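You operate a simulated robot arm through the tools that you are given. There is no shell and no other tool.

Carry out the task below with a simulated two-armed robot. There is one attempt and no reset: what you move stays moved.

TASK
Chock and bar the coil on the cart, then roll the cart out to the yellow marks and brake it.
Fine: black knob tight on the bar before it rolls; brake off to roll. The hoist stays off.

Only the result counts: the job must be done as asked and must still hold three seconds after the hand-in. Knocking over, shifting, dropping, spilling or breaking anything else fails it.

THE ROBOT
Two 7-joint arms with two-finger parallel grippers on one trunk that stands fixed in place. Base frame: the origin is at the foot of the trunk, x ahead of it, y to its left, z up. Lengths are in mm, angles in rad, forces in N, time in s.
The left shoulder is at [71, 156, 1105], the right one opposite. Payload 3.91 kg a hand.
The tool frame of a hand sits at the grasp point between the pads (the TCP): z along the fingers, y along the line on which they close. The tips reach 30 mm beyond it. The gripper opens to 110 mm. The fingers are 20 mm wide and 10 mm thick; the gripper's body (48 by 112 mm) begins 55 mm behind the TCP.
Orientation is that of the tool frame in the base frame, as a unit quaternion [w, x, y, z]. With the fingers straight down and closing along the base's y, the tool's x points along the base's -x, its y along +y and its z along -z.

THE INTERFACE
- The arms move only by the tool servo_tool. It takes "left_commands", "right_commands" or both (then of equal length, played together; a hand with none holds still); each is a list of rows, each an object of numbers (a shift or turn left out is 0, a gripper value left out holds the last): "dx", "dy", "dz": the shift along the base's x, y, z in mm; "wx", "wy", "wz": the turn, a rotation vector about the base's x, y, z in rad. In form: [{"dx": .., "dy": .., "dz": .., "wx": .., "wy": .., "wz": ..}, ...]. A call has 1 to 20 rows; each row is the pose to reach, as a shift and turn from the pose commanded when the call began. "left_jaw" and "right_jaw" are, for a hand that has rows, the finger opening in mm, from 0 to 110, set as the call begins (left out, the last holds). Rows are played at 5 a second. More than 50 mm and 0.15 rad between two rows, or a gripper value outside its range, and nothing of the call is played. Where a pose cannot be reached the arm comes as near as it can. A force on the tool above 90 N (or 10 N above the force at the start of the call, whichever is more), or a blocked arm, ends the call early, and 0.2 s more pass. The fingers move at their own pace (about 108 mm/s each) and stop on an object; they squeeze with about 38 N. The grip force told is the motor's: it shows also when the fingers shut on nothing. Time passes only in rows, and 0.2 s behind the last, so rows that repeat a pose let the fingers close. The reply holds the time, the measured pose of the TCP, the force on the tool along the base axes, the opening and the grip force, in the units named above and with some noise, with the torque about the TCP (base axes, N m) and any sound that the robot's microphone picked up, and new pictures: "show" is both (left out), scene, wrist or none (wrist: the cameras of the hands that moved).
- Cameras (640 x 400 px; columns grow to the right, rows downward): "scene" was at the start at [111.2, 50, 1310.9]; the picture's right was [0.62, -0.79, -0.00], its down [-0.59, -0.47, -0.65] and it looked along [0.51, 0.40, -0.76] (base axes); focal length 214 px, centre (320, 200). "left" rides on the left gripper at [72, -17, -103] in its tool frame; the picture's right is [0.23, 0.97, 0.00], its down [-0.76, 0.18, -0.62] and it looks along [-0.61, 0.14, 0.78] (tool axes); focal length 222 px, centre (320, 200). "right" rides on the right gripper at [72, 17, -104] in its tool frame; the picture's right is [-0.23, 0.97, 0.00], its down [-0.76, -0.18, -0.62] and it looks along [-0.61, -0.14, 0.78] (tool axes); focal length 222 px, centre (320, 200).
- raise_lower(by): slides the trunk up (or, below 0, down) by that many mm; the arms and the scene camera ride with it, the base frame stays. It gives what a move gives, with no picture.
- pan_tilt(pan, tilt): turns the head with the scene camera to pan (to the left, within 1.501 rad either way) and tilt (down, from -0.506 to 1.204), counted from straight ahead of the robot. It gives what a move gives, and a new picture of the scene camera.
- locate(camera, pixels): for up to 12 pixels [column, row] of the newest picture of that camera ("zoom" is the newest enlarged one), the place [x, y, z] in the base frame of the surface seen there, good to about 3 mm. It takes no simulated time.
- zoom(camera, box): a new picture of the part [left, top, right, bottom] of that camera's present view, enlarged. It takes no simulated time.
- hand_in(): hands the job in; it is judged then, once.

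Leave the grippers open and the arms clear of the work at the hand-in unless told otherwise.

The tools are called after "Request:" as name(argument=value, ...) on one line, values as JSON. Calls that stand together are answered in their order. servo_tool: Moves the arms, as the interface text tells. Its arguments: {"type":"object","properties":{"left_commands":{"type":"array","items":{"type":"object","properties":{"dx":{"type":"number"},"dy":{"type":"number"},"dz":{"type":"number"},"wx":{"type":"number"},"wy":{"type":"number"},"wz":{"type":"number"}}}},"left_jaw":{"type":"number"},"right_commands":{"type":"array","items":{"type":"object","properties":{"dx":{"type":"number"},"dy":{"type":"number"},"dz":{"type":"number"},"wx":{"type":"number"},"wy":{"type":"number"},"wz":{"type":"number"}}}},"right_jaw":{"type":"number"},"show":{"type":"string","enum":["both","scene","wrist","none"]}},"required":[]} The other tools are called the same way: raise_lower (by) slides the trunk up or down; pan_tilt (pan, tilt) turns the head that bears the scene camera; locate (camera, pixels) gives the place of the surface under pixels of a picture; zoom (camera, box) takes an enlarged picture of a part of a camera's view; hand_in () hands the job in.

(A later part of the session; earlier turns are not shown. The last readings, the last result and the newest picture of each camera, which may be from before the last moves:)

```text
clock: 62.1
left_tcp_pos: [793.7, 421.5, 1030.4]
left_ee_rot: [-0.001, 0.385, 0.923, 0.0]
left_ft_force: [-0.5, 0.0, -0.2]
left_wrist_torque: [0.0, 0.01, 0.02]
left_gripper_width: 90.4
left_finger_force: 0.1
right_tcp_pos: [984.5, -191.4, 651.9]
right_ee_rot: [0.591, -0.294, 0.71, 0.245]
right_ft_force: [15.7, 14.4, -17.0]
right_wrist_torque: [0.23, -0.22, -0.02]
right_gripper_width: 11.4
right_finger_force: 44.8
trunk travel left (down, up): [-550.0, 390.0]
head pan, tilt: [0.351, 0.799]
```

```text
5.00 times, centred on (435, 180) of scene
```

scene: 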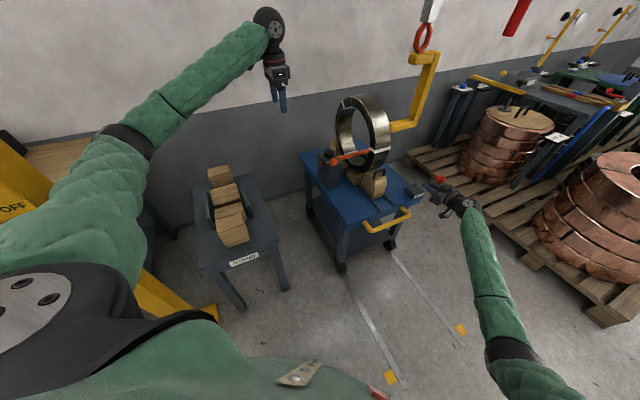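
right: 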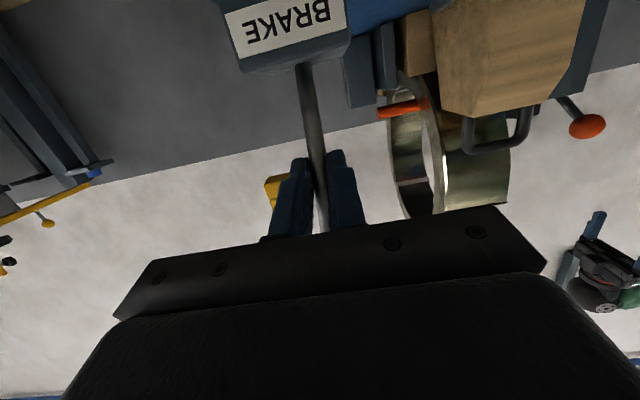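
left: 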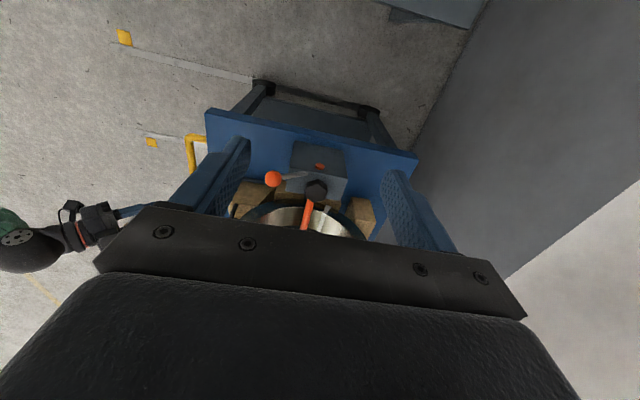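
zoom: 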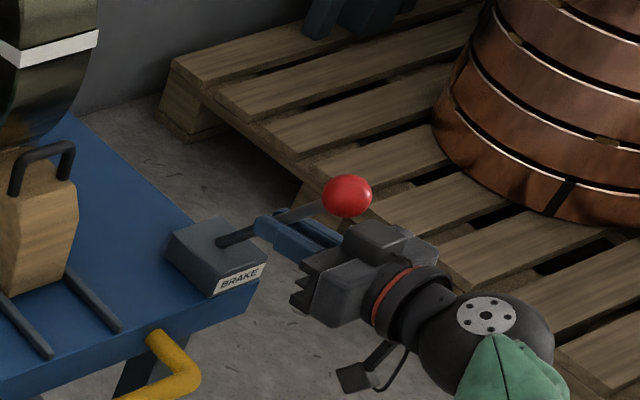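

Still following at about 32°. I continue the arc 0.2 rad more, watching for the end stop.

Request:
servo_tool(right_commands=[{"dx": -3, "dy": -3, "dz": -4, "wx": 0.035, "wy": -0.035}, {"dx": -5.5, "dy": -5.5, "dz": -7, "wx": 0.07, "wy": -0.07}, {"dx": -8, "dy": -8, "dz": -10, "wx": 0.105, "wy": -0.105}, {"dx": -10.5, "dy": -10.5, "dz": -13, "wx": 0.14, "wy": -0.14}, {"dx": -10.5, "dy": -10.5, "dz": -13, "wx": 0.14, "wy": -0.14}], right_jaw=0, show="both")

Request:
zoom(camera="scene", box=[395, 140, 475, 220])

```text
clock: 63.3
left_tcp_pos: [790.9, 421.8, 1031.3]
left_ee_rot: [-0.001, 0.385, 0.923, 0.001]
left_ft_force: [1.0, 0.4, -0.2]
left_wrist_torque: [-0.01, -0.02, -0.02]
left_gripper_width: 89.9
left_finger_force: 0.0
right_tcp_pos: [974.3, -204.3, 637.9]
right_ee_rot: [0.658, -0.267, 0.649, 0.272]
right_ft_force: [-5.6, -2.4, -12.5]
right_wrist_torque: [-0.87, 0.86, 0.03]
right_gripper_width: 11.0
right_finger_force: 45.5
trunk travel left (down, up): [-550.0, 390.0]
head pan, tilt: [0.351, 0.799]
```

scene: 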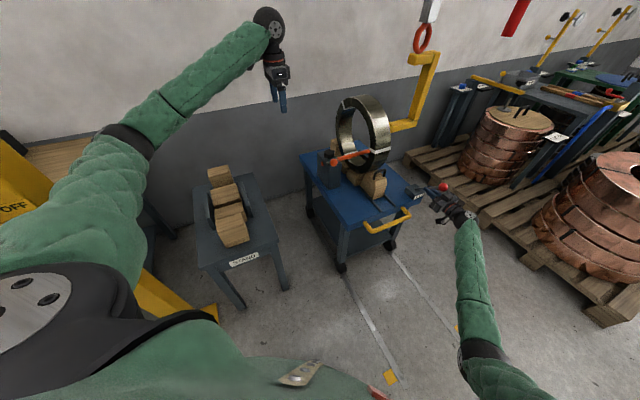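
right: 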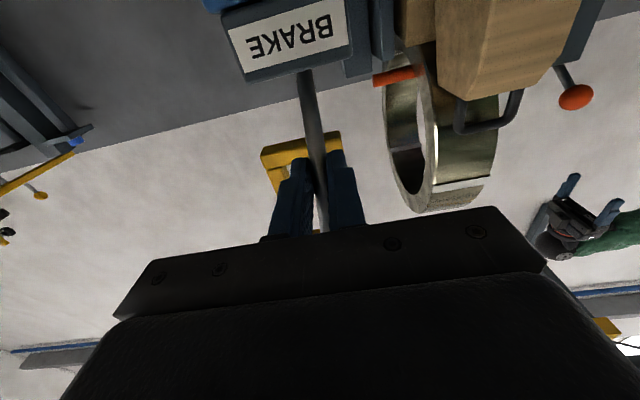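

```text
5.00 times, centred on (435, 180) of scene
```

zoom: 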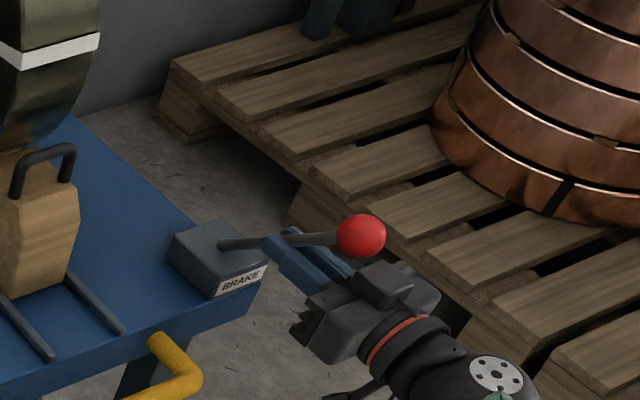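

Still following; I locate the ball and stem to get the lever angle.

Request:
locate(camera="zoom", pixels=[[360, 235], [245, 242], [222, 244], [310, 238], [240, 278], [215, 260]])

```text
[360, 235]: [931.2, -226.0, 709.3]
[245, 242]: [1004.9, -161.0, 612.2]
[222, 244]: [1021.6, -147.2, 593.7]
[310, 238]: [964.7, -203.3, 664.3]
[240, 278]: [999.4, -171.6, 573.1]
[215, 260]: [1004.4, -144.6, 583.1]
```

The stem leans 48° now, pivoting at the box top. I follow the arc a bit more (8 mm forward, 11 mm down) to feel for the stop.

Request:
servo_tool(right_commands=[{"dx": -2, "dy": -2, "dz": -3.5}, {"dx": -4, "dy": -4, "dz": -7}, {"dx": -6, "dy": -6, "dz": -11.5}, {"dx": -6, "dy": -6, "dz": -11.5}], right_jaw=0, show="both")

Request:
zoom(camera="scene", box=[395, 140, 475, 220])

```text
clock: 64.3
left_tcp_pos: [790.0, 420.6, 1033.3]
left_ee_rot: [0.0, 0.385, 0.923, 0.001]
left_ft_force: [-0.4, -0.3, 0.5]
left_wrist_torque: [-0.02, -0.04, -0.02]
left_gripper_width: 90.2
left_finger_force: 0.1
right_tcp_pos: [965.8, -210.6, 631.8]
right_ee_rot: [0.66, -0.269, 0.646, 0.272]
right_ft_force: [5.6, -10.5, 24.8]
right_wrist_torque: [0.96, -0.78, -0.06]
right_gripper_width: 11.5
right_finger_force: 44.9
trunk travel left (down, up): [-550.0, 390.0]
head pan, tilt: [0.351, 0.799]
```

scene: 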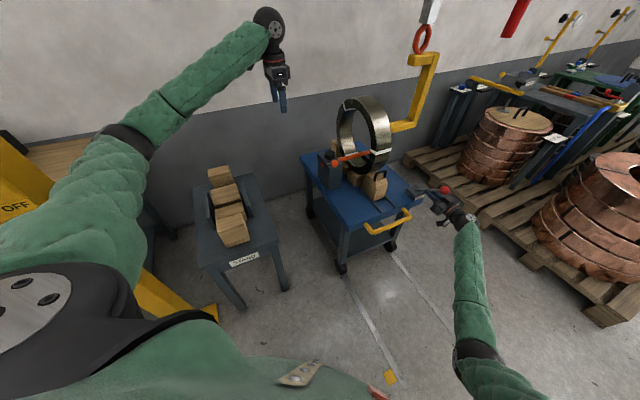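
right: 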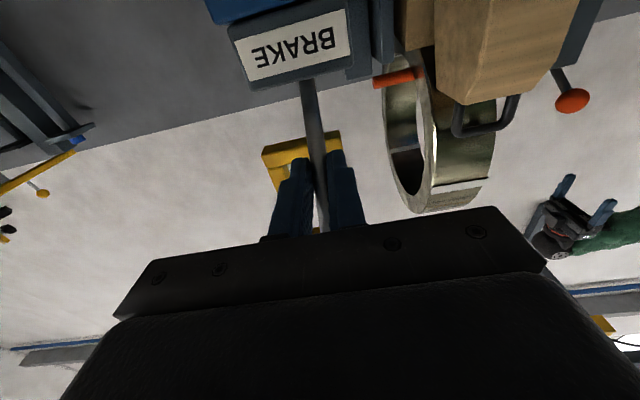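

```text
5.00 times, centred on (435, 180) of scene
```

zoom: 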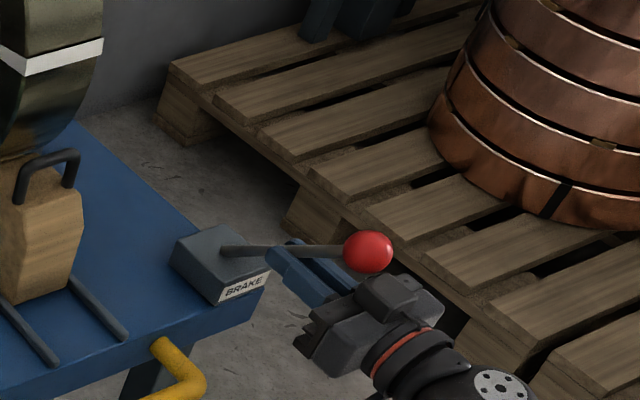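

The lever met its end stop at about 49° and the cart gave a few mm with very little force: the brake is off now (earlier it withstood 32 N). I open the right jaws, drop below the ball and back off.

Request:
servo_tool(right_commands=[{"dz": 2}, {"dz": 2}, {"dz": 2}, {"dz": -12}, {"dz": -25}, {"dx": -20, "dy": -20, "dz": -30}, {"dx": -50, "dy": -50, "dz": -30}, {"dx": -80, "dy": -80, "dz": -30}, {"dx": -100, "dy": -100, "dz": -20}], right_jaw=60, show="both")

Request:
zoom(camera="scene", box=[330, 90, 470, 260])

```text
clock: 66.3
left_tcp_pos: [789.4, 421.9, 1032.6]
left_ee_rot: [0.0, 0.384, 0.923, 0.0]
left_ft_force: [-0.1, 0.2, -0.3]
left_wrist_torque: [0.0, 0.0, 0.01]
left_gripper_width: 90.1
left_finger_force: 0.1
right_tcp_pos: [866.1, -309.4, 608.8]
right_ee_rot: [0.659, -0.268, 0.647, 0.273]
right_ft_force: [-0.2, -0.4, -0.1]
right_wrist_torque: [0.0, 0.01, 0.01]
right_gripper_width: 59.8
right_finger_force: 0.0
trunk travel left (down, up): [-550.0, 390.0]
head pan, tilt: [0.351, 0.799]
```

scene: 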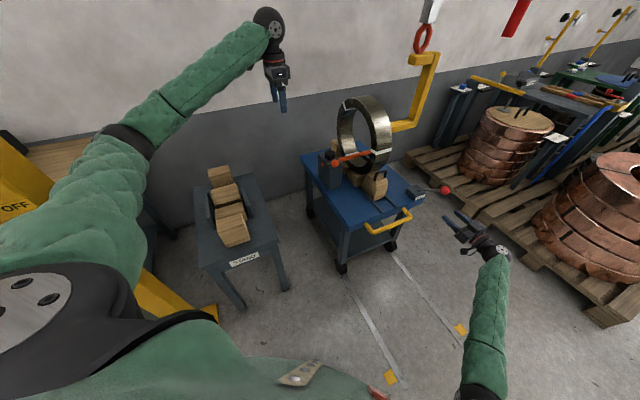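
right: 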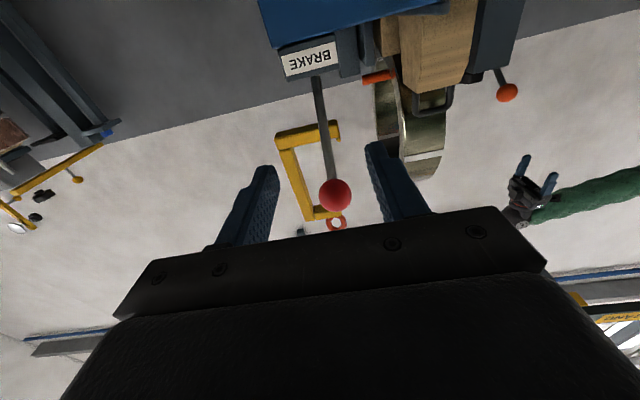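

```text
2.35 times, centred on (400, 175) of scene
```

zoom: 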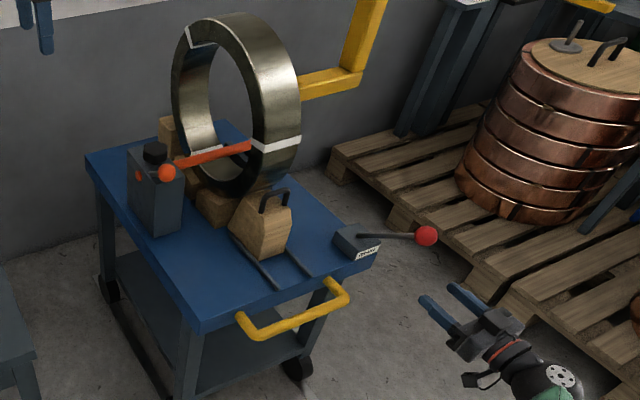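

The lever stays down and the cart stands with bar and chock in place. I look closely at the yellow marks, the floor lines and the front wheels to know how far to roll.

Request:
zoom(camera="scene", box=[320, 240, 500, 400])

Request:
locate(camera="zoom", pixels=[[250, 342], [500, 312], [235, 330], [265, 355], [100, 110], [80, 95], [265, 30], [280, 50], [190, 250], [430, 230], [90, 80], [270, 10]])

```text
2.50 times, centred on (410, 320) of scene
```

zoom: 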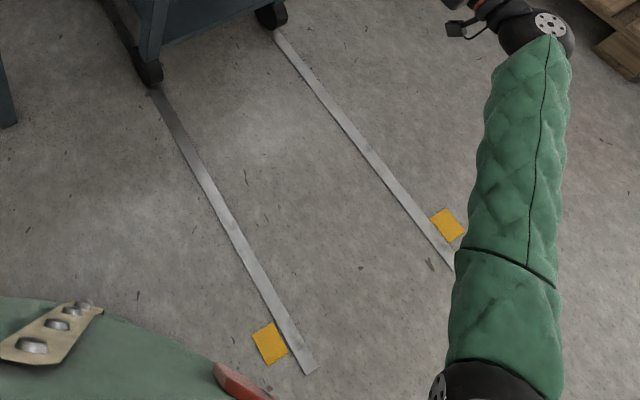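

```text
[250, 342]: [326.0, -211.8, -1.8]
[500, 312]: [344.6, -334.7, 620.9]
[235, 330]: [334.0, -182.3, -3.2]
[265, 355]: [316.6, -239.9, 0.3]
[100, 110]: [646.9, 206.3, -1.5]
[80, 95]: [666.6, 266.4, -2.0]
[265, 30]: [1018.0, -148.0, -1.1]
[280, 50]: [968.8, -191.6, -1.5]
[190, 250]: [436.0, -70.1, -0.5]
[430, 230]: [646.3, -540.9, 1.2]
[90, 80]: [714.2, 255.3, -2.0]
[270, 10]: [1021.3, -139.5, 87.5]
```

I get exact places of the marks (270,343) and (448,226), the line ends, and the wheels' contact points.

Request:
locate(camera="zoom", pixels=[[270, 343], [272, 323], [288, 352], [268, 364], [253, 336], [448, 226], [445, 209], [464, 232], [452, 243], [432, 217], [311, 372], [200, 180]])

Request:
zoom(camera="scene", box=[320, 220, 420, 290])

Request:
locate(camera="zoom", pixels=[[130, 312], [140, 330], [150, 285], [155, 310], [460, 180], [445, 165], [470, 175], [440, 190], [120, 290], [145, 300], [460, 160], [150, 340]])

```text
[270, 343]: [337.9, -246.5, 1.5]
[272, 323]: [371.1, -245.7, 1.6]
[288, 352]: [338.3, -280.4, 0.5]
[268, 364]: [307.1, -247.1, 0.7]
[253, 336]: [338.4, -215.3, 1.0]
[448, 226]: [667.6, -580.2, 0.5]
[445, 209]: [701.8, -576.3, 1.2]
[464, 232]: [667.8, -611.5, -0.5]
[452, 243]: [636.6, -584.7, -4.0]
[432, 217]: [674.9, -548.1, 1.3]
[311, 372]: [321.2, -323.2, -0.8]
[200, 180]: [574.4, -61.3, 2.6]
```

```text
5.71 times, centred on (370, 255) of scene
```

zoom: 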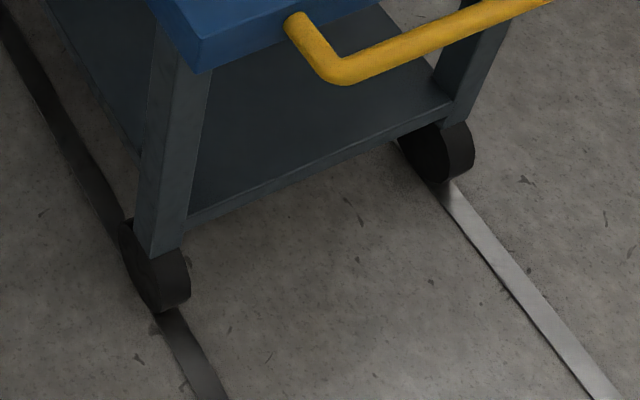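

```text
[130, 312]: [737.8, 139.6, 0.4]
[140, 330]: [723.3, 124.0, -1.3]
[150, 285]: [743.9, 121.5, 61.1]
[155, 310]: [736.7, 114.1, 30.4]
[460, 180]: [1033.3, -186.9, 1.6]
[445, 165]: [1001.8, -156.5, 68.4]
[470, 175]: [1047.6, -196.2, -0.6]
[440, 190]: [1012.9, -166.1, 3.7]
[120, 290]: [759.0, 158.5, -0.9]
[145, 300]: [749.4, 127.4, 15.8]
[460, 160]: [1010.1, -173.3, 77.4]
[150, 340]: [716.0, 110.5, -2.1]
```

The yellow squares sit just outside the two wheel tracks, centred about 64 mm along the cart's axis line; the tracks end at about 0. I now turn the right hand back upright (camera looking down at the front wheels), moving to the front of the handle.

Request:
servo_tool(right_commands=[{"dx": -6, "dy": 11, "dz": 14, "wx": -0.102, "wy": 0.102}, {"dx": -12, "dy": 21, "dz": 27, "wx": -0.204, "wy": 0.204}, {"dx": -18, "dy": 32, "dz": 41, "wx": -0.306, "wy": 0.306}, {"dx": -24, "dy": 43, "dz": 55, "wx": -0.408, "wy": 0.408}, {"dx": -30, "dy": 54, "dz": 69, "wx": -0.51, "wy": 0.51}, {"dx": -37, "dy": 64, "dz": 82, "wx": -0.612, "wy": 0.612}, {"dx": -43, "dy": 75, "dz": 96, "wx": -0.715, "wy": 0.715}, {"dx": -49, "dy": 86, "dz": 110, "wx": -0.817, "wy": 0.817}, {"dx": -55, "dy": 97, "dz": 124, "wx": -0.919, "wy": 0.919}, {"dx": -61, "dy": 107, "dz": 137, "wx": -1.021, "wy": 1.021}, {"dx": -67, "dy": 118, "dz": 151, "wx": -1.123, "wy": 1.123}], right_jaw=60, show="both")

```text
clock: 68.7
left_tcp_pos: [791.0, 421.4, 1033.3]
left_ee_rot: [0.0, 0.385, 0.923, 0.0]
left_ft_force: [-0.4, 0.3, -0.5]
left_wrist_torque: [-0.05, 0.02, -0.02]
left_gripper_width: 89.9
left_finger_force: 0.0
right_tcp_pos: [799.6, -189.5, 759.5]
right_ee_rot: [-0.001, -0.383, 0.924, -0.001]
right_ft_force: [0.7, 0.9, -0.4]
right_wrist_torque: [0.03, 0.02, 0.01]
right_gripper_width: 59.8
right_finger_force: 0.1
trunk travel left (down, up): [-550.0, 390.0]
head pan, tilt: [0.351, 0.799]
```

scene: 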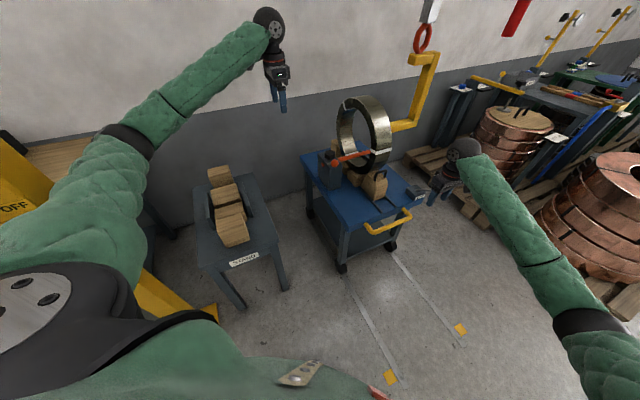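
right: 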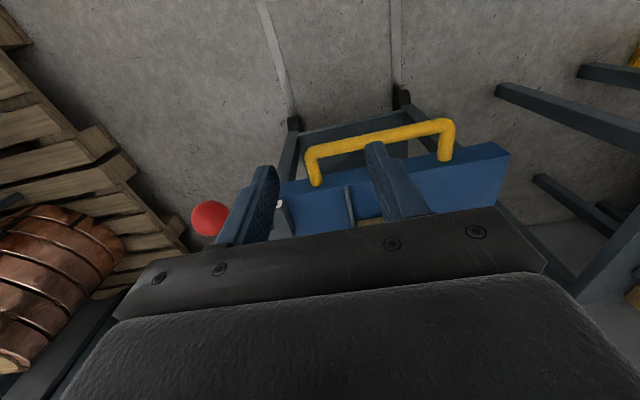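

I zoom on the front wheels (293,122) and (402,97) in this view, and the handle.

Request:
zoom(camera="right", box=[260, 70, 440, 190])

Request:
locate(camera="zoom", pixels=[[118, 172], [118, 195], [100, 185], [505, 85], [505, 110], [490, 100], [118, 155], [500, 75], [170, 290], [400, 220], [650, 160], [300, 270]])

```text
3.33 times, centred on (350, 130) of right
```

zoom: 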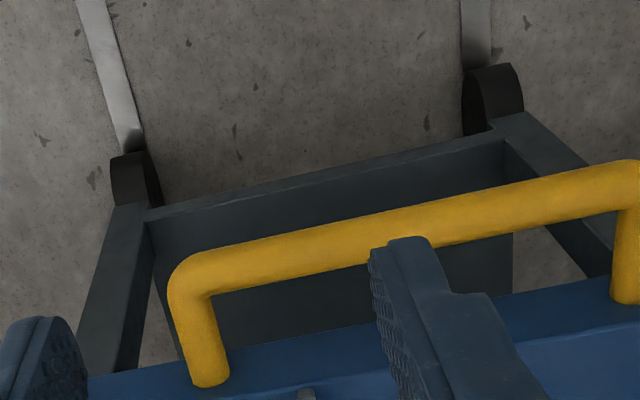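

```text
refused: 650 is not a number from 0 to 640
```

Request:
locate(camera="zoom", pixels=[[127, 160], [130, 190], [115, 180], [500, 80], [500, 110], [475, 100], [130, 205], [510, 130], [180, 290], [330, 235], [560, 190], [440, 225]])

Request:
locate(camera="zoom", pixels=[[480, 20], [105, 60], [480, 60], [128, 140], [520, 150], [125, 225], [300, 350], [600, 300], [210, 370], [630, 290], [520, 300], [140, 370]])

```text
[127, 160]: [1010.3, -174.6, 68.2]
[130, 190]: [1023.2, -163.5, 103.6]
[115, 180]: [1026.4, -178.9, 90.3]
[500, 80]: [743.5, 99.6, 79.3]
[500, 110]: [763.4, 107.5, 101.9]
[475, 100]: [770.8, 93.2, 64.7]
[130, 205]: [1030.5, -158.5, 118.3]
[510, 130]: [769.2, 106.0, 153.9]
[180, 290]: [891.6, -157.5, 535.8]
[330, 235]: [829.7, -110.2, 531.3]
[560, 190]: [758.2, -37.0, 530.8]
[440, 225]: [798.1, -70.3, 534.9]
```

```text
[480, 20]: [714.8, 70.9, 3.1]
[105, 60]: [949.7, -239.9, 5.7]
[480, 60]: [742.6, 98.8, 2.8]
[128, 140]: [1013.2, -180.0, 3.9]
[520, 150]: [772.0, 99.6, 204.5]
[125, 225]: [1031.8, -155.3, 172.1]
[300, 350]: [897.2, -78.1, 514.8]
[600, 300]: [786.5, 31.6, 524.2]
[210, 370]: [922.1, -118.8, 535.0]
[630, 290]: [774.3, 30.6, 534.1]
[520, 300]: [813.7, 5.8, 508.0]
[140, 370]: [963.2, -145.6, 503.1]
```

The cart's front edge is now at 579 (it moved about 10 mm while the lever came over), wheel centres near 653, handle axis near 524. The marks flank the wheel tracks and the tracks end just past them, so the front wheels belong at the marks: about 589 mm to roll. I turn the right hand to close along the cart's length and go above the handle's middle.

Request:
servo_tool(right_commands=[{"dx": 1, "dy": 11, "dz": -5, "wz": -0.143}, {"dx": 2, "dy": 22, "dz": -10, "wz": -0.286}, {"dx": 3, "dy": 32, "dz": -20, "wz": -0.428}, {"dx": 4, "dy": 43, "dz": -30, "wz": -0.571}, {"dx": 5, "dy": 54, "dz": -40, "wz": -0.714}, {"dx": 7, "dy": 65, "dz": -50, "wz": -0.857}, {"dx": 8, "dy": 76, "dz": -60, "wz": -1.0}, {"dx": 9, "dy": 87, "dz": -70, "wz": -1.142}, {"dx": 10, "dy": 98, "dz": -85, "wz": -1.285}, {"dx": 11, "dy": 109, "dz": -100, "wz": -1.428}, {"dx": 12, "dy": 119, "dz": -115, "wz": -1.571}, {"dx": 12, "dy": 119, "dz": -115, "wz": -1.571}], right_jaw=54, show="both")

Request:
zoom(camera="scene", box=[330, 130, 460, 270])

```text
clock: 71.3
left_tcp_pos: [790.9, 420.9, 1031.8]
left_ee_rot: [0.0, 0.385, 0.923, 0.0]
left_ft_force: [-0.2, -0.2, 0.1]
left_wrist_torque: [0.02, 0.01, -0.01]
left_gripper_width: 89.8
left_finger_force: 0.2
right_tcp_pos: [811.9, -72.3, 644.3]
right_ee_rot: [-0.001, 0.383, 0.924, 0.0]
right_ft_force: [0.0, 0.6, -0.5]
right_wrist_torque: [0.0, -0.01, 0.0]
right_gripper_width: 53.8
right_finger_force: 0.1
trunk travel left (down, up): [-550.0, 390.0]
head pan, tilt: [0.351, 0.799]
```

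scene: 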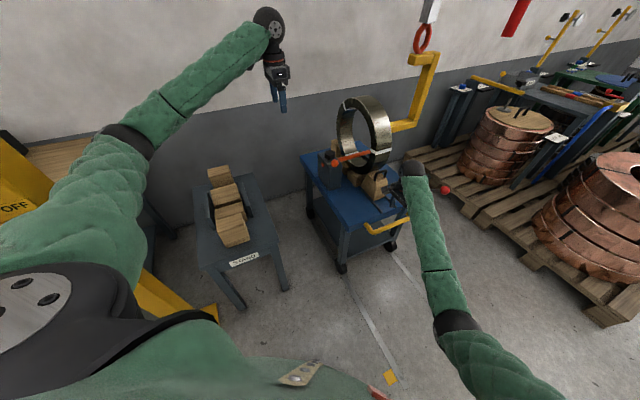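
right: 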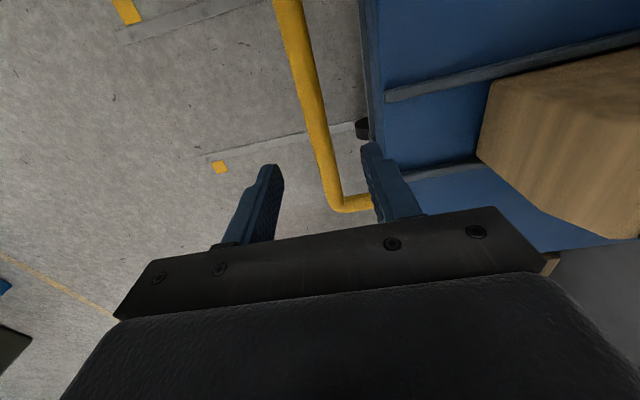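

```text
2.86 times, centred on (395, 200) of scene
```

zoom: 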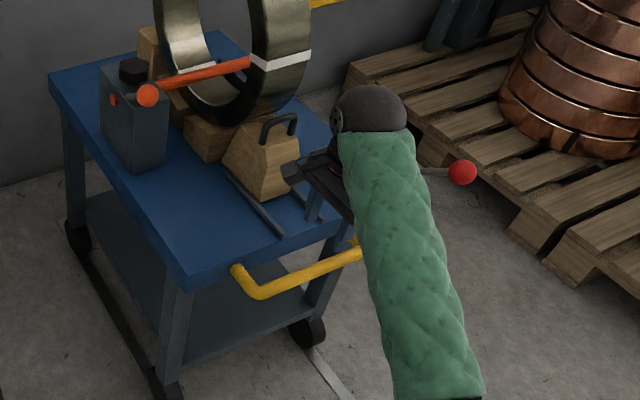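

The yellow tube passes between the fingers. I check its exact line under the hand and the deck edge.

Request:
locate(camera="right", pixels=[[300, 60], [312, 120], [322, 165], [302, 120], [322, 120], [335, 200], [360, 60], [372, 130], [355, 205], [330, 185]])

```text
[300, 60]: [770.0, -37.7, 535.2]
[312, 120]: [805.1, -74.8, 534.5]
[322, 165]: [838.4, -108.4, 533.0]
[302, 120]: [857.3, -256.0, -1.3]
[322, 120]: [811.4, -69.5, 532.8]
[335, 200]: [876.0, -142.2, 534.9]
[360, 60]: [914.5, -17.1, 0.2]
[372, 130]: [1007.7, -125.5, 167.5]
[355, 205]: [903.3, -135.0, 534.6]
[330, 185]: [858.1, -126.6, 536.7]
```

The tube's axis is at about 518.5 along the cart and 524 high. I shift 3 mm and lower the hand to z 530.

Request:
servo_tool(right_commands=[{"dx": -3, "dy": -3, "dz": -30}, {"dx": -3, "dy": -3, "dz": -60}, {"dx": -3, "dy": -3, "dz": -90}, {"dx": -3, "dy": -3, "dz": -114}, {"dx": -3, "dy": -3, "dz": -114}], right_jaw=54, show="both")

Request:
zoom(camera="right", box=[220, 60, 440, 240])

```text
clock: 72.5
left_tcp_pos: [790.4, 421.6, 1031.4]
left_ee_rot: [0.0, 0.385, 0.923, 0.0]
left_ft_force: [-1.1, -0.3, 0.2]
left_wrist_torque: [0.01, 0.0, -0.01]
left_gripper_width: 90.0
left_finger_force: 0.2
right_tcp_pos: [808.3, -74.5, 530.2]
right_ee_rot: [0.0, 0.383, 0.924, 0.0]
right_ft_force: [-0.4, -0.4, -0.8]
right_wrist_torque: [0.02, -0.01, 0.05]
right_gripper_width: 54.1
right_finger_force: 0.0
trunk travel left (down, up): [-550.0, 390.0]
head pan, tilt: [0.351, 0.799]
```

scene: 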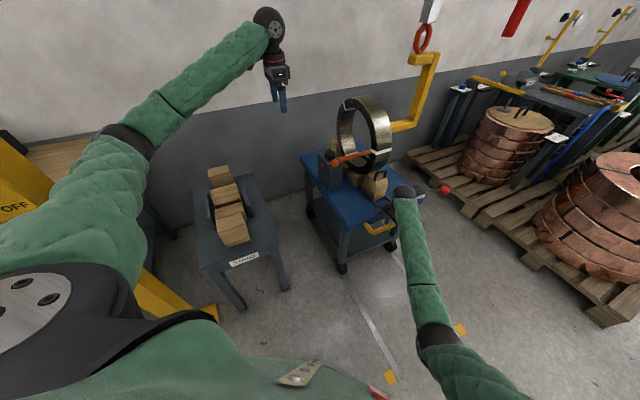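
right: 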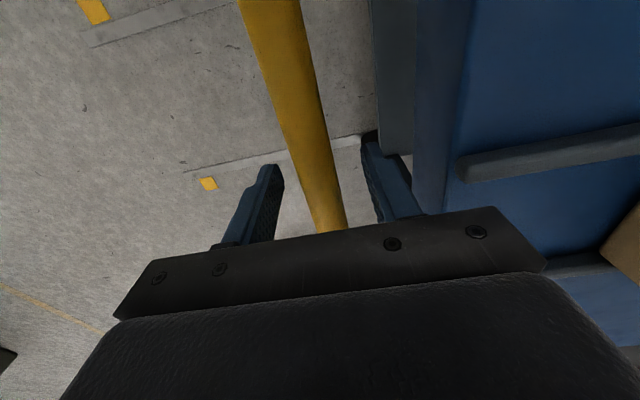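

```text
2.22 times, centred on (330, 150) of right
```

zoom: 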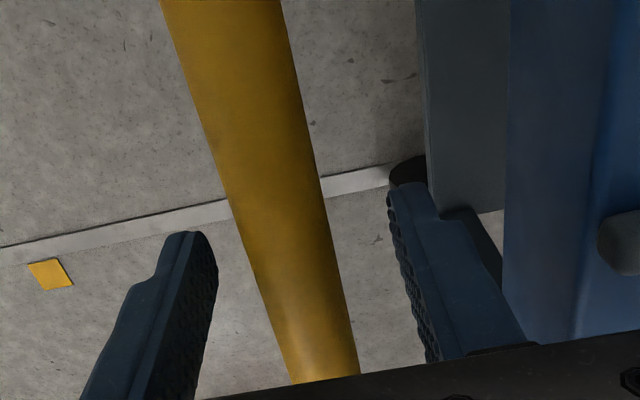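

The tube stands between the fingers. I close the gripper on the handle.

Request:
servo_tool(right_commands=[{"dz": 0}, {"dz": 0}, {"dz": 0}, {"dz": 0}], right_jaw=5, show="none")

Request:
servo_tool(right_commands=[{"dx": -1, "dy": -1}, {"dx": -3, "dy": -3}, {"dx": -6, "dy": -6}, {"dx": -10, "dy": -10}, {"dx": -14, "dy": -14}], right_jaw=5, show="both")

```text
clock: 73.5
left_tcp_pos: [791.4, 421.8, 1031.6]
left_ee_rot: [0.001, 0.385, 0.923, 0.0]
left_ft_force: [0.1, -0.3, 0.0]
left_wrist_torque: [-0.02, -0.02, 0.01]
left_gripper_width: 90.0
left_finger_force: 0.0
right_tcp_pos: [808.2, -74.4, 528.8]
right_ee_rot: [0.0, 0.382, 0.924, -0.001]
right_ft_force: [4.2, 3.9, -3.1]
right_wrist_torque: [-0.3, -0.56, 0.89]
right_gripper_width: 21.8
right_finger_force: 44.9
trunk travel left (down, up): [-550.0, 390.0]
head pan, tilt: [0.351, 0.799]
```

```text
clock: 74.7
left_tcp_pos: [791.3, 422.4, 1033.4]
left_ee_rot: [0.0, 0.385, 0.923, -0.001]
left_ft_force: [-0.4, -0.3, 0.2]
left_wrist_torque: [-0.02, -0.02, -0.02]
left_gripper_width: 90.2
left_finger_force: 0.0
right_tcp_pos: [794.2, -88.2, 529.1]
right_ee_rot: [-0.002, 0.382, 0.924, 0.0]
right_ft_force: [-5.1, 0.1, -8.1]
right_wrist_torque: [-0.33, -0.44, 0.77]
right_gripper_width: 21.9
right_finger_force: 44.7
trunk travel left (down, up): [-550.0, 390.0]
head pan, tilt: [0.351, 0.799]
```

scene: 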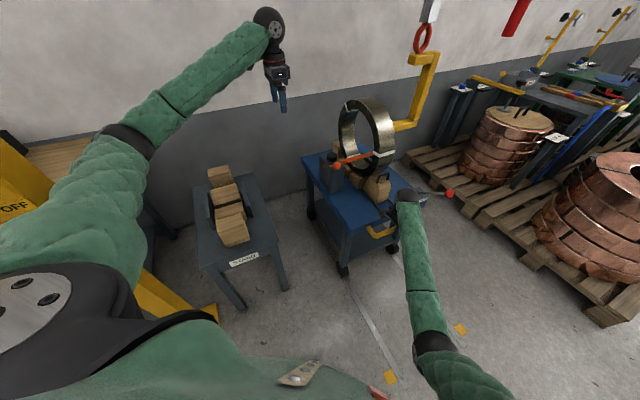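
right: 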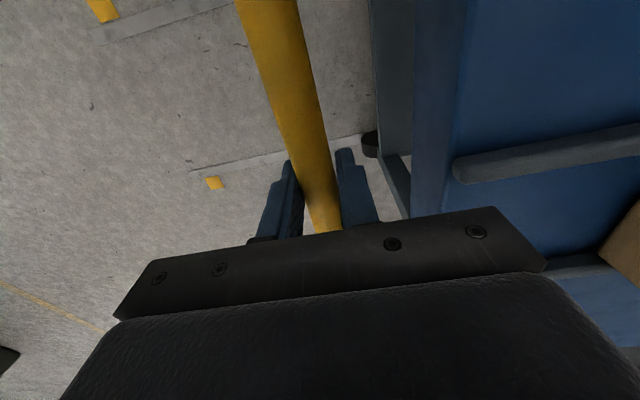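

The cart rolls with only 3–5 N: the brake is off. I pull it out along its tracks, 158 mm in this call with a soft start and stop.

Request:
servo_tool(right_commands=[{"dx": -3, "dy": -3}, {"dx": -9, "dy": -9}, {"dx": -18, "dy": -18}, {"dx": -30, "dy": -30}, {"dx": -43, "dy": -43}, {"dx": -56, "dy": -56}, {"dx": -69, "dy": -69}, {"dx": -82, "dy": -82}, {"dx": -94, "dy": -94}, {"dx": -103, "dy": -103}, {"dx": -109, "dy": -109}, {"dx": -112, "dy": -112}, {"dx": -112, "dy": -112}], right_jaw=5, show="both")

```text
clock: 77.5
left_tcp_pos: [791.3, 422.0, 1031.2]
left_ee_rot: [0.001, 0.386, 0.922, 0.0]
left_ft_force: [-0.5, -0.8, 0.6]
left_wrist_torque: [0.02, 0.01, -0.04]
left_gripper_width: 90.1
left_finger_force: 0.1
right_tcp_pos: [681.5, -201.1, 530.1]
right_ee_rot: [-0.001, 0.383, 0.924, -0.001]
right_ft_force: [-14.2, 8.6, -16.5]
right_wrist_torque: [-0.03, 0.05, 0.77]
right_gripper_width: 22.1
right_finger_force: 44.9
trunk travel left (down, up): [-550.0, 390.0]
head pan, tilt: [0.351, 0.799]
```

scene: 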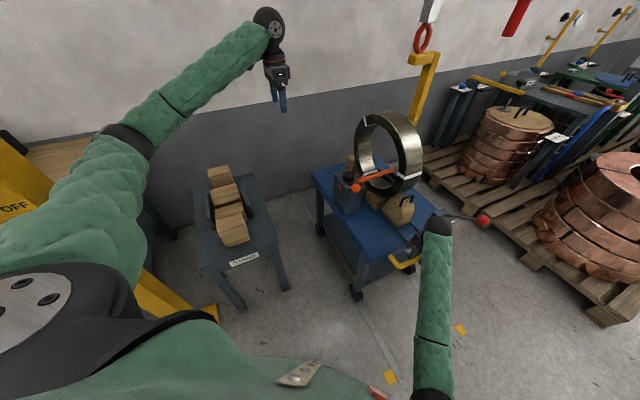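
right: 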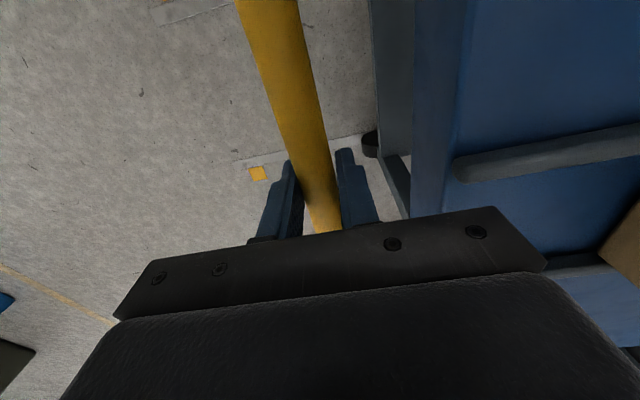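

It rolls smoothly. There's a small sideways pull (-16 N), so I ease 2 mm to the left and 1 mm down while I roll another 158 mm.

Request:
servo_tool(right_commands=[{"dx": -3, "dy": -3, "dz": -0.5}, {"dx": -9.5, "dy": -8.5, "dz": -1}, {"dx": -19, "dy": -17, "dz": -1}, {"dx": -31.4, "dy": -28.6, "dz": -1}, {"dx": -44.4, "dy": -41.6, "dz": -1}, {"dx": -57.4, "dy": -54.6, "dz": -1}, {"dx": -70.4, "dy": -67.6, "dz": -1}, {"dx": -83.4, "dy": -80.6, "dz": -1}, {"dx": -95.4, "dy": -92.6, "dz": -1}, {"dx": -104.4, "dy": -101.6, "dz": -1}, {"dx": -110.4, "dy": -107.6, "dz": -1}, {"dx": -113.4, "dy": -110.6, "dz": -1}, {"dx": -113.4, "dy": -110.6, "dz": -1}], right_jaw=5, show="both")

```text
clock: 80.3
left_tcp_pos: [790.2, 421.6, 1033.0]
left_ee_rot: [0.0, 0.385, 0.923, 0.0]
left_ft_force: [0.1, -0.4, 0.1]
left_wrist_torque: [-0.02, 0.01, 0.01]
left_gripper_width: 89.8
left_finger_force: 0.1
right_tcp_pos: [568.5, -310.7, 529.2]
right_ee_rot: [0.0, 0.383, 0.924, 0.0]
right_ft_force: [19.9, -21.6, 8.9]
right_wrist_torque: [-0.27, -0.3, 0.79]
right_gripper_width: 21.7
right_finger_force: 45.4
trunk travel left (down, up): [-550.0, 390.0]
head pan, tilt: [0.351, 0.799]
```

scene: 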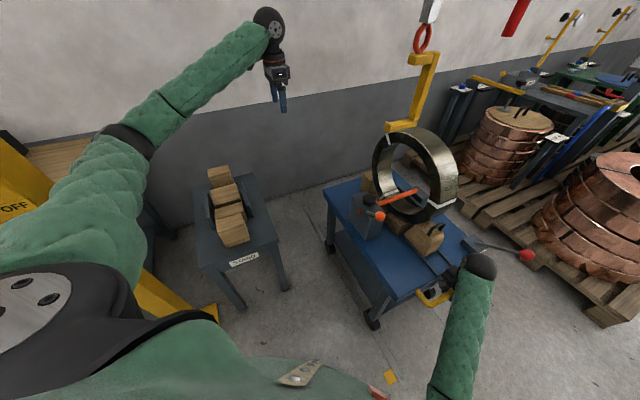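
right: 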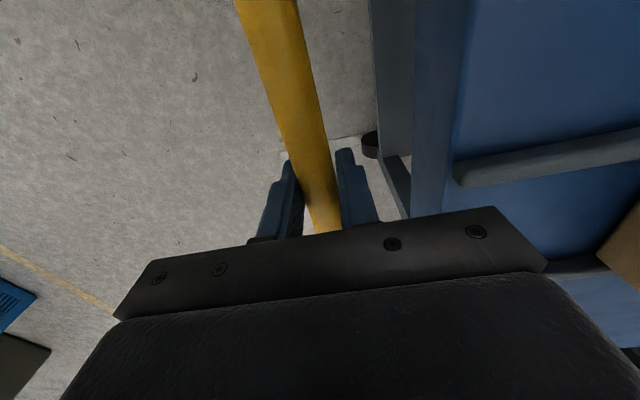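

The side pull has changed sign (+29 N), so the cart's line runs slightly to the right of mine. I correct 4 mm to the right while rolling the next 158 mm.

Request:
servo_tool(right_commands=[{"dx": -2, "dy": -4}, {"dx": -7.5, "dy": -10.5}, {"dx": -16, "dy": -20}, {"dx": -27.5, "dy": -32.5}, {"dx": -40, "dy": -46}, {"dx": -53, "dy": -59}, {"dx": -66, "dy": -72}, {"dx": -79, "dy": -85}, {"dx": -91, "dy": -97}, {"dx": -100, "dy": -106}, {"dx": -106, "dy": -112}, {"dx": -109, "dy": -115}, {"dx": -109, "dy": -115}], right_jaw=5, show="both")

```text
clock: 83.2
left_tcp_pos: [791.9, 415.7, 1032.7]
left_ee_rot: [0.0, 0.389, 0.921, 0.001]
left_ft_force: [-0.5, -1.1, -0.1]
left_wrist_torque: [-0.01, -0.01, 0.0]
left_gripper_width: 90.1
left_finger_force: 0.0
right_tcp_pos: [463.0, -421.7, 531.0]
right_ee_rot: [0.002, 0.381, 0.925, 0.006]
right_ft_force: [32.3, 30.0, -6.2]
right_wrist_torque: [-0.33, -0.59, 0.04]
right_gripper_width: 27.6
right_finger_force: 23.3
trunk travel left (down, up): [-550.0, 390.0]
head pan, tilt: [0.351, 0.799]
stopped in row 13 (right hand): the force on the tool passed its limit at 92 N (the readings are from after the stop); the commanded pose is now the measured one
```

scene: 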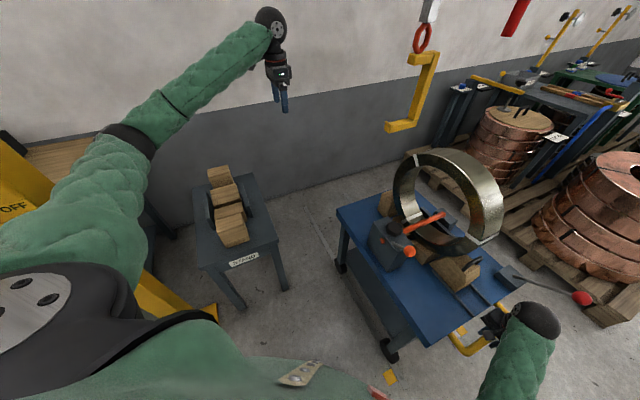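
right: 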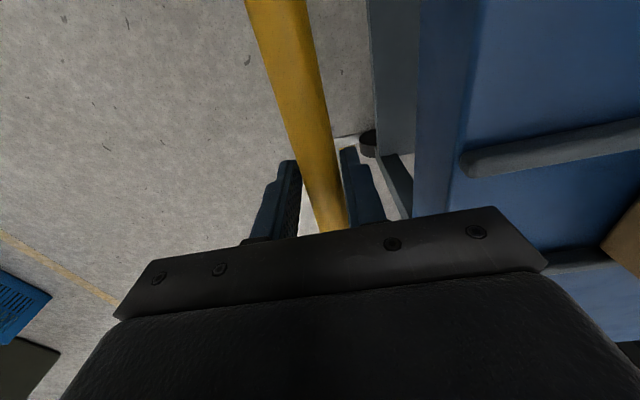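

The pull stopped with 92 N at about 490 mm of travel: something resists. I hold still and look down at the cart's front and the marks.

Request:
pan_tilt(pan=-0.5, tilt=1.0)

Request:
zoom(camera="scene", box=[160, 60, 480, 320])

```text
clock: 84.4
left_tcp_pos: [792.1, 420.2, 1031.5]
left_ee_rot: [0.0, 0.388, 0.922, -0.001]
left_ft_force: [0.1, -0.5, -0.3]
left_wrist_torque: [0.02, -0.01, 0.01]
left_gripper_width: 90.1
left_finger_force: 0.0
right_tcp_pos: [463.2, -423.0, 531.3]
right_ee_rot: [0.001, 0.381, 0.924, 0.003]
right_ft_force: [30.6, 35.4, -6.0]
right_wrist_torque: [0.46, 0.28, 0.2]
right_gripper_width: 28.0
right_finger_force: 22.6
trunk travel left (down, up): [-550.0, 390.0]
head pan, tilt: [-0.499, 1.0]
```

scene: 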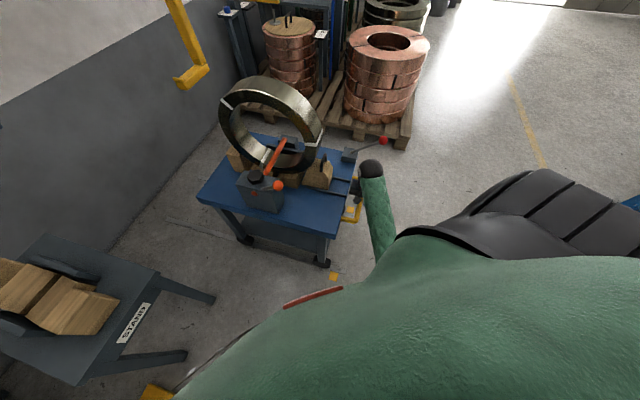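

```text
1.54 times, centred on (320, 190) of scene
```

zoom: 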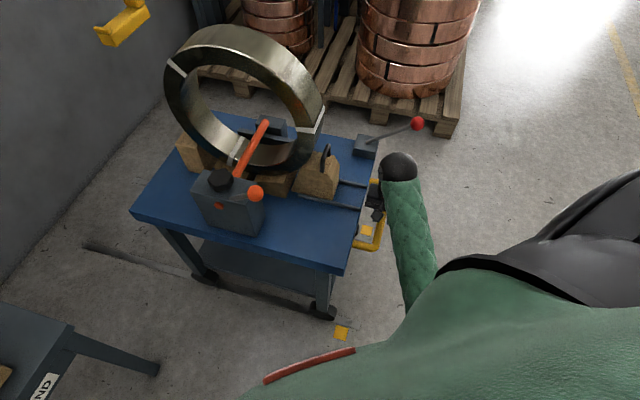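

I zoom on the front wheel near the left mark, and on the handle with my hand, to see what blocks.

Request:
zoom(camera="scene", box=[290, 190, 400, 300])

Request:
locate(camera="zoom", pixels=[[255, 500], [250, 380], [180, 390], [235, 370], [200, 300], [260, 230], [300, 130], [350, 100], [340, 180], [260, 300], [150, 350], [250, 360]])

Request:
zoom(camera="right", box=[200, 0, 480, 240])

```text
3.64 times, centred on (345, 245) of scene
```

zoom: 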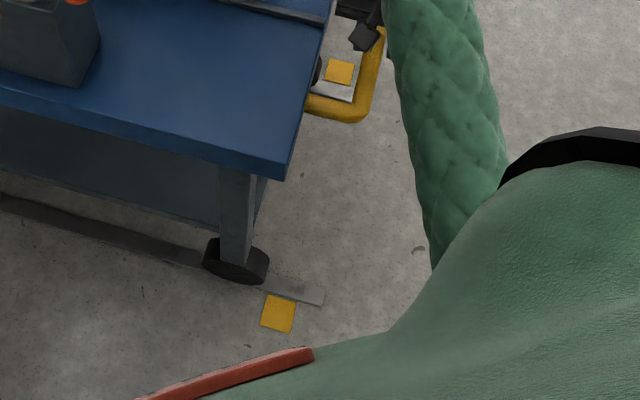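

```text
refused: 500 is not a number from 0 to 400
```

```text
1.67 times, centred on (340, 120) of right
```

zoom: 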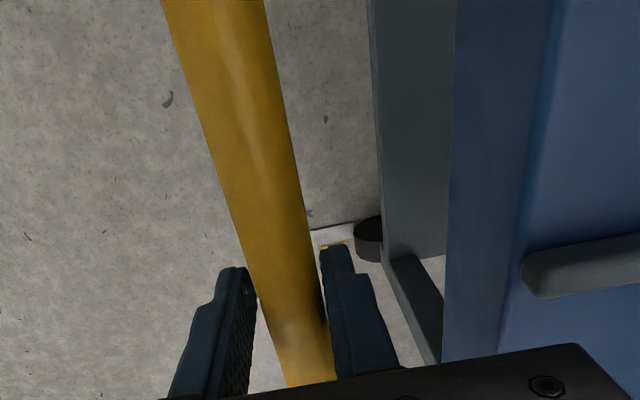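

I ask for places around the front wheel, deck edge and marks in the scene zoom.

Request:
zoom(camera="scene", box=[290, 190, 400, 300])

Request:
locate(camera="zoom", pixels=[[262, 262], [237, 275], [215, 260], [240, 230], [288, 165], [318, 60], [279, 313], [340, 72], [322, 297], [350, 115], [235, 190], [255, 280]])

```text
3.64 times, centred on (345, 245) of scene
```

zoom: 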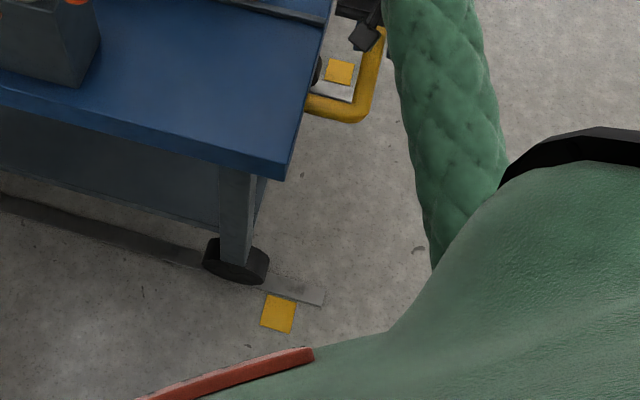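

```text
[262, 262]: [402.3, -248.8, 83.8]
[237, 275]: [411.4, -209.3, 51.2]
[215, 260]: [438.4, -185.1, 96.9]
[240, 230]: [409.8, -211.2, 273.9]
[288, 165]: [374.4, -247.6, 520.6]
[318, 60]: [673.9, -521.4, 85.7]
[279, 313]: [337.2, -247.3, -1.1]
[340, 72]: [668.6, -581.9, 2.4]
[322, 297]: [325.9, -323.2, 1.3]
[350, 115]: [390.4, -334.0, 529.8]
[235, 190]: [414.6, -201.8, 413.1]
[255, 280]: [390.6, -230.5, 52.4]
```

The deck's front edge is at 89.5 — exactly 500 mm from where it began — and the front wheels about 100 mm short of the marks' middle. Before going on I want to see what stops it: I ease the right hand 3 mm back and bring the left hand's camera round to look at the cart's front.

Request:
servo_tool(right_commands=[{"dx": 1, "dy": 1}, {"dx": 2, "dy": 2}, {"dx": 2, "dy": 2}], right_jaw=5, show="none")

Request:
servo_tool(left_commands=[{"dx": -30, "dy": -32, "dz": -16, "wz": -0.13}, {"dx": -60, "dy": -62, "dz": -30, "wz": -0.26}, {"dx": -90, "dy": -94, "dz": -50, "wz": -0.39}, {"dx": -120, "dy": -126, "dz": -65, "wz": -0.52}, {"dx": -150, "dy": -157, "dz": -80, "wz": -0.65}, {"dx": -180, "dy": -188, "dz": -100, "wz": -0.78}, {"dx": -210, "dy": -219, "dz": -115, "wz": -0.91}, {"dx": -240, "dy": -250, "dz": -130, "wz": -1.04}, {"dx": -270, "dy": -281, "dz": -150, "wz": -1.17}, {"dx": -300, "dy": -312, "dz": -165, "wz": -1.19}, {"dx": -322, "dy": -335, "dz": -180, "wz": -1.19}, {"dx": -322, "dy": -335, "dz": -180, "wz": -1.19}], left_jaw=90, show="both")

```text
clock: 85.2
left_tcp_pos: [791.6, 418.9, 1032.3]
left_ee_rot: [0.0, 0.387, 0.922, -0.001]
left_ft_force: [-0.4, 0.4, -0.6]
left_wrist_torque: [0.05, 0.02, -0.01]
left_gripper_width: 90.2
left_finger_force: 0.0
right_tcp_pos: [464.7, -422.2, 529.8]
right_ee_rot: [0.002, 0.382, 0.924, 0.003]
right_ft_force: [21.1, 32.6, -5.9]
right_wrist_torque: [-0.04, -0.17, 0.33]
right_gripper_width: 24.0
right_finger_force: 18.6
trunk travel left (down, up): [-550.0, 390.0]
head pan, tilt: [-0.499, 1.0]
```

```text
clock: 87.8
left_tcp_pos: [469.9, 82.9, 850.7]
left_ee_rot: [0.001, 0.837, 0.547, 0.0]
left_ft_force: [0.0, -0.4, -0.3]
left_wrist_torque: [-0.04, 0.02, -0.02]
left_gripper_width: 90.0
left_finger_force: 0.1
right_tcp_pos: [463.7, -420.8, 529.8]
right_ee_rot: [0.002, 0.38, 0.925, 0.003]
right_ft_force: [18.6, 32.9, -8.0]
right_wrist_torque: [0.03, -0.12, 0.34]
right_gripper_width: 23.4
right_finger_force: 18.3
trunk travel left (down, up): [-550.0, 390.0]
head pan, tilt: [-0.499, 1.0]
```

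scene: 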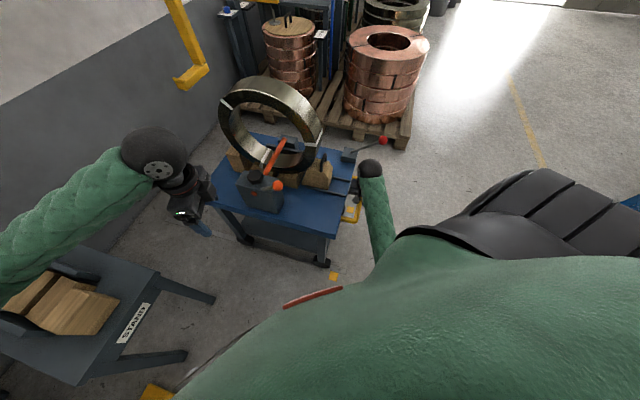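
left: 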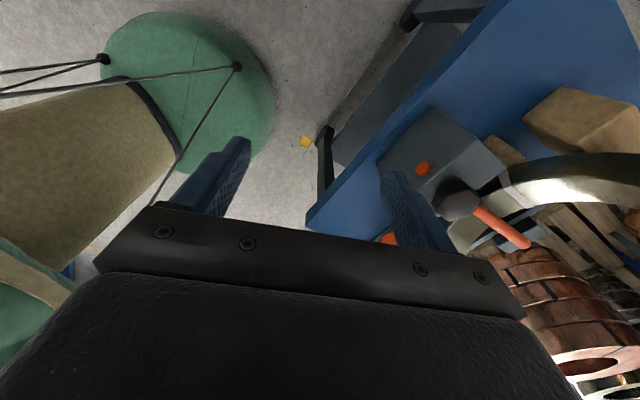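

Nothing lies between wheel and mark, and the robot's base is well away. I check that the brake lever hasn't moved, since that could also hold the cart.

Request:
zoom(camera="scene", box=[300, 110, 420, 230])

Request:
locate(camera="scene", pixels=[[383, 140], [365, 150], [350, 156], [343, 152], [352, 218], [345, 215], [319, 176], [322, 155], [276, 185], [254, 176]])

```text
3.33 times, centred on (360, 170) of scene
```

zoom: 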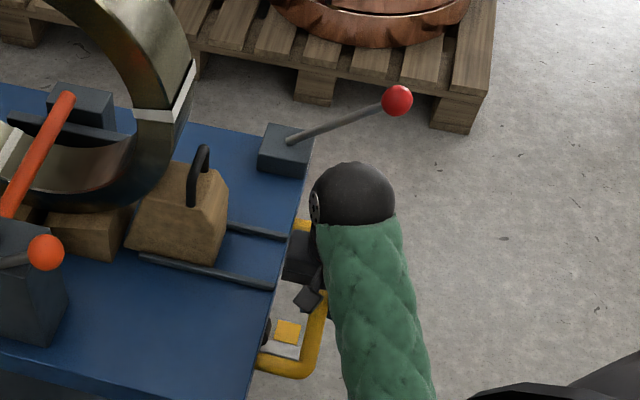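

```text
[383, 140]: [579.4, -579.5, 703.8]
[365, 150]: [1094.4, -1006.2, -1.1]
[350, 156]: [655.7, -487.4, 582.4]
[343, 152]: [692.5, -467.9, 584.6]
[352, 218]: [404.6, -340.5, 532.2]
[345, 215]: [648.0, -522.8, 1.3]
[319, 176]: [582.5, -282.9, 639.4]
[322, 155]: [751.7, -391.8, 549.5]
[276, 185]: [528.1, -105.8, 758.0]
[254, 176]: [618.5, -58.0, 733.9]
```

The lever is still fully over, the brake is off. At this stop each mark's inner rear corner just touches the deck's front corner (deck corner (89.5,432), mark corner (87,437) in cart axes), so the marks bracket the cart's front: it is at the marks. Now I plan to hold the cart by its post with the left hand while the right sets the brake. I measure the post.

Request:
zoom(camera="scene", box=[220, 140, 320, 240])

Request:
locate(camera="zoom", pixels=[[112, 215], [260, 225], [215, 275], [165, 180], [210, 160], [225, 145], [240, 165], [225, 180], [365, 185], [120, 250], [255, 250], [205, 300]])

```text
4.00 times, centred on (270, 190) of scene
```

zoom: 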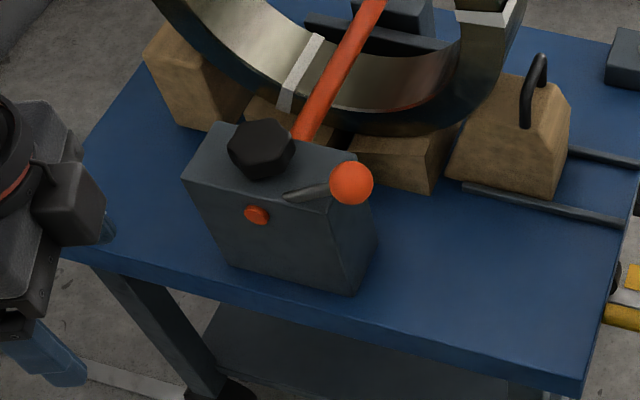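

```text
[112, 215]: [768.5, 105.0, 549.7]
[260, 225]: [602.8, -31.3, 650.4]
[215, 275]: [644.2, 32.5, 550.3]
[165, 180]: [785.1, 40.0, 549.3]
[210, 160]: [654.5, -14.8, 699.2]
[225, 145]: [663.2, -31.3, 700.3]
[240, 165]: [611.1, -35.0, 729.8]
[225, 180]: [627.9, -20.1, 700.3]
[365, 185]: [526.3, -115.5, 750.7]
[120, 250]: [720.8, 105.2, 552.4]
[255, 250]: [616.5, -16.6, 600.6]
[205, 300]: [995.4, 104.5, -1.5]
```

I locate the post's top corners: (187,178), (221,126), (352,152) and (325,205).

Request:
locate(camera="zoom", pixels=[[187, 178], [221, 127], [350, 153], [320, 207], [300, 140], [260, 200], [205, 150], [360, 170], [228, 262], [355, 288], [262, 150], [285, 110]])

```text
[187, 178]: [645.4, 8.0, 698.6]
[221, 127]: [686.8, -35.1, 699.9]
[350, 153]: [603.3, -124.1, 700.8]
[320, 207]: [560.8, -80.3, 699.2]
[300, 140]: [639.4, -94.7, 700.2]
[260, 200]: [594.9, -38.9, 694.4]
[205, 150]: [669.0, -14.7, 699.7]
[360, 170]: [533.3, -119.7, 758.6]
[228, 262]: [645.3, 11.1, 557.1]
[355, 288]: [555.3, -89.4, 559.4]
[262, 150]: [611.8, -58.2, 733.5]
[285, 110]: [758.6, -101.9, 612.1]
```

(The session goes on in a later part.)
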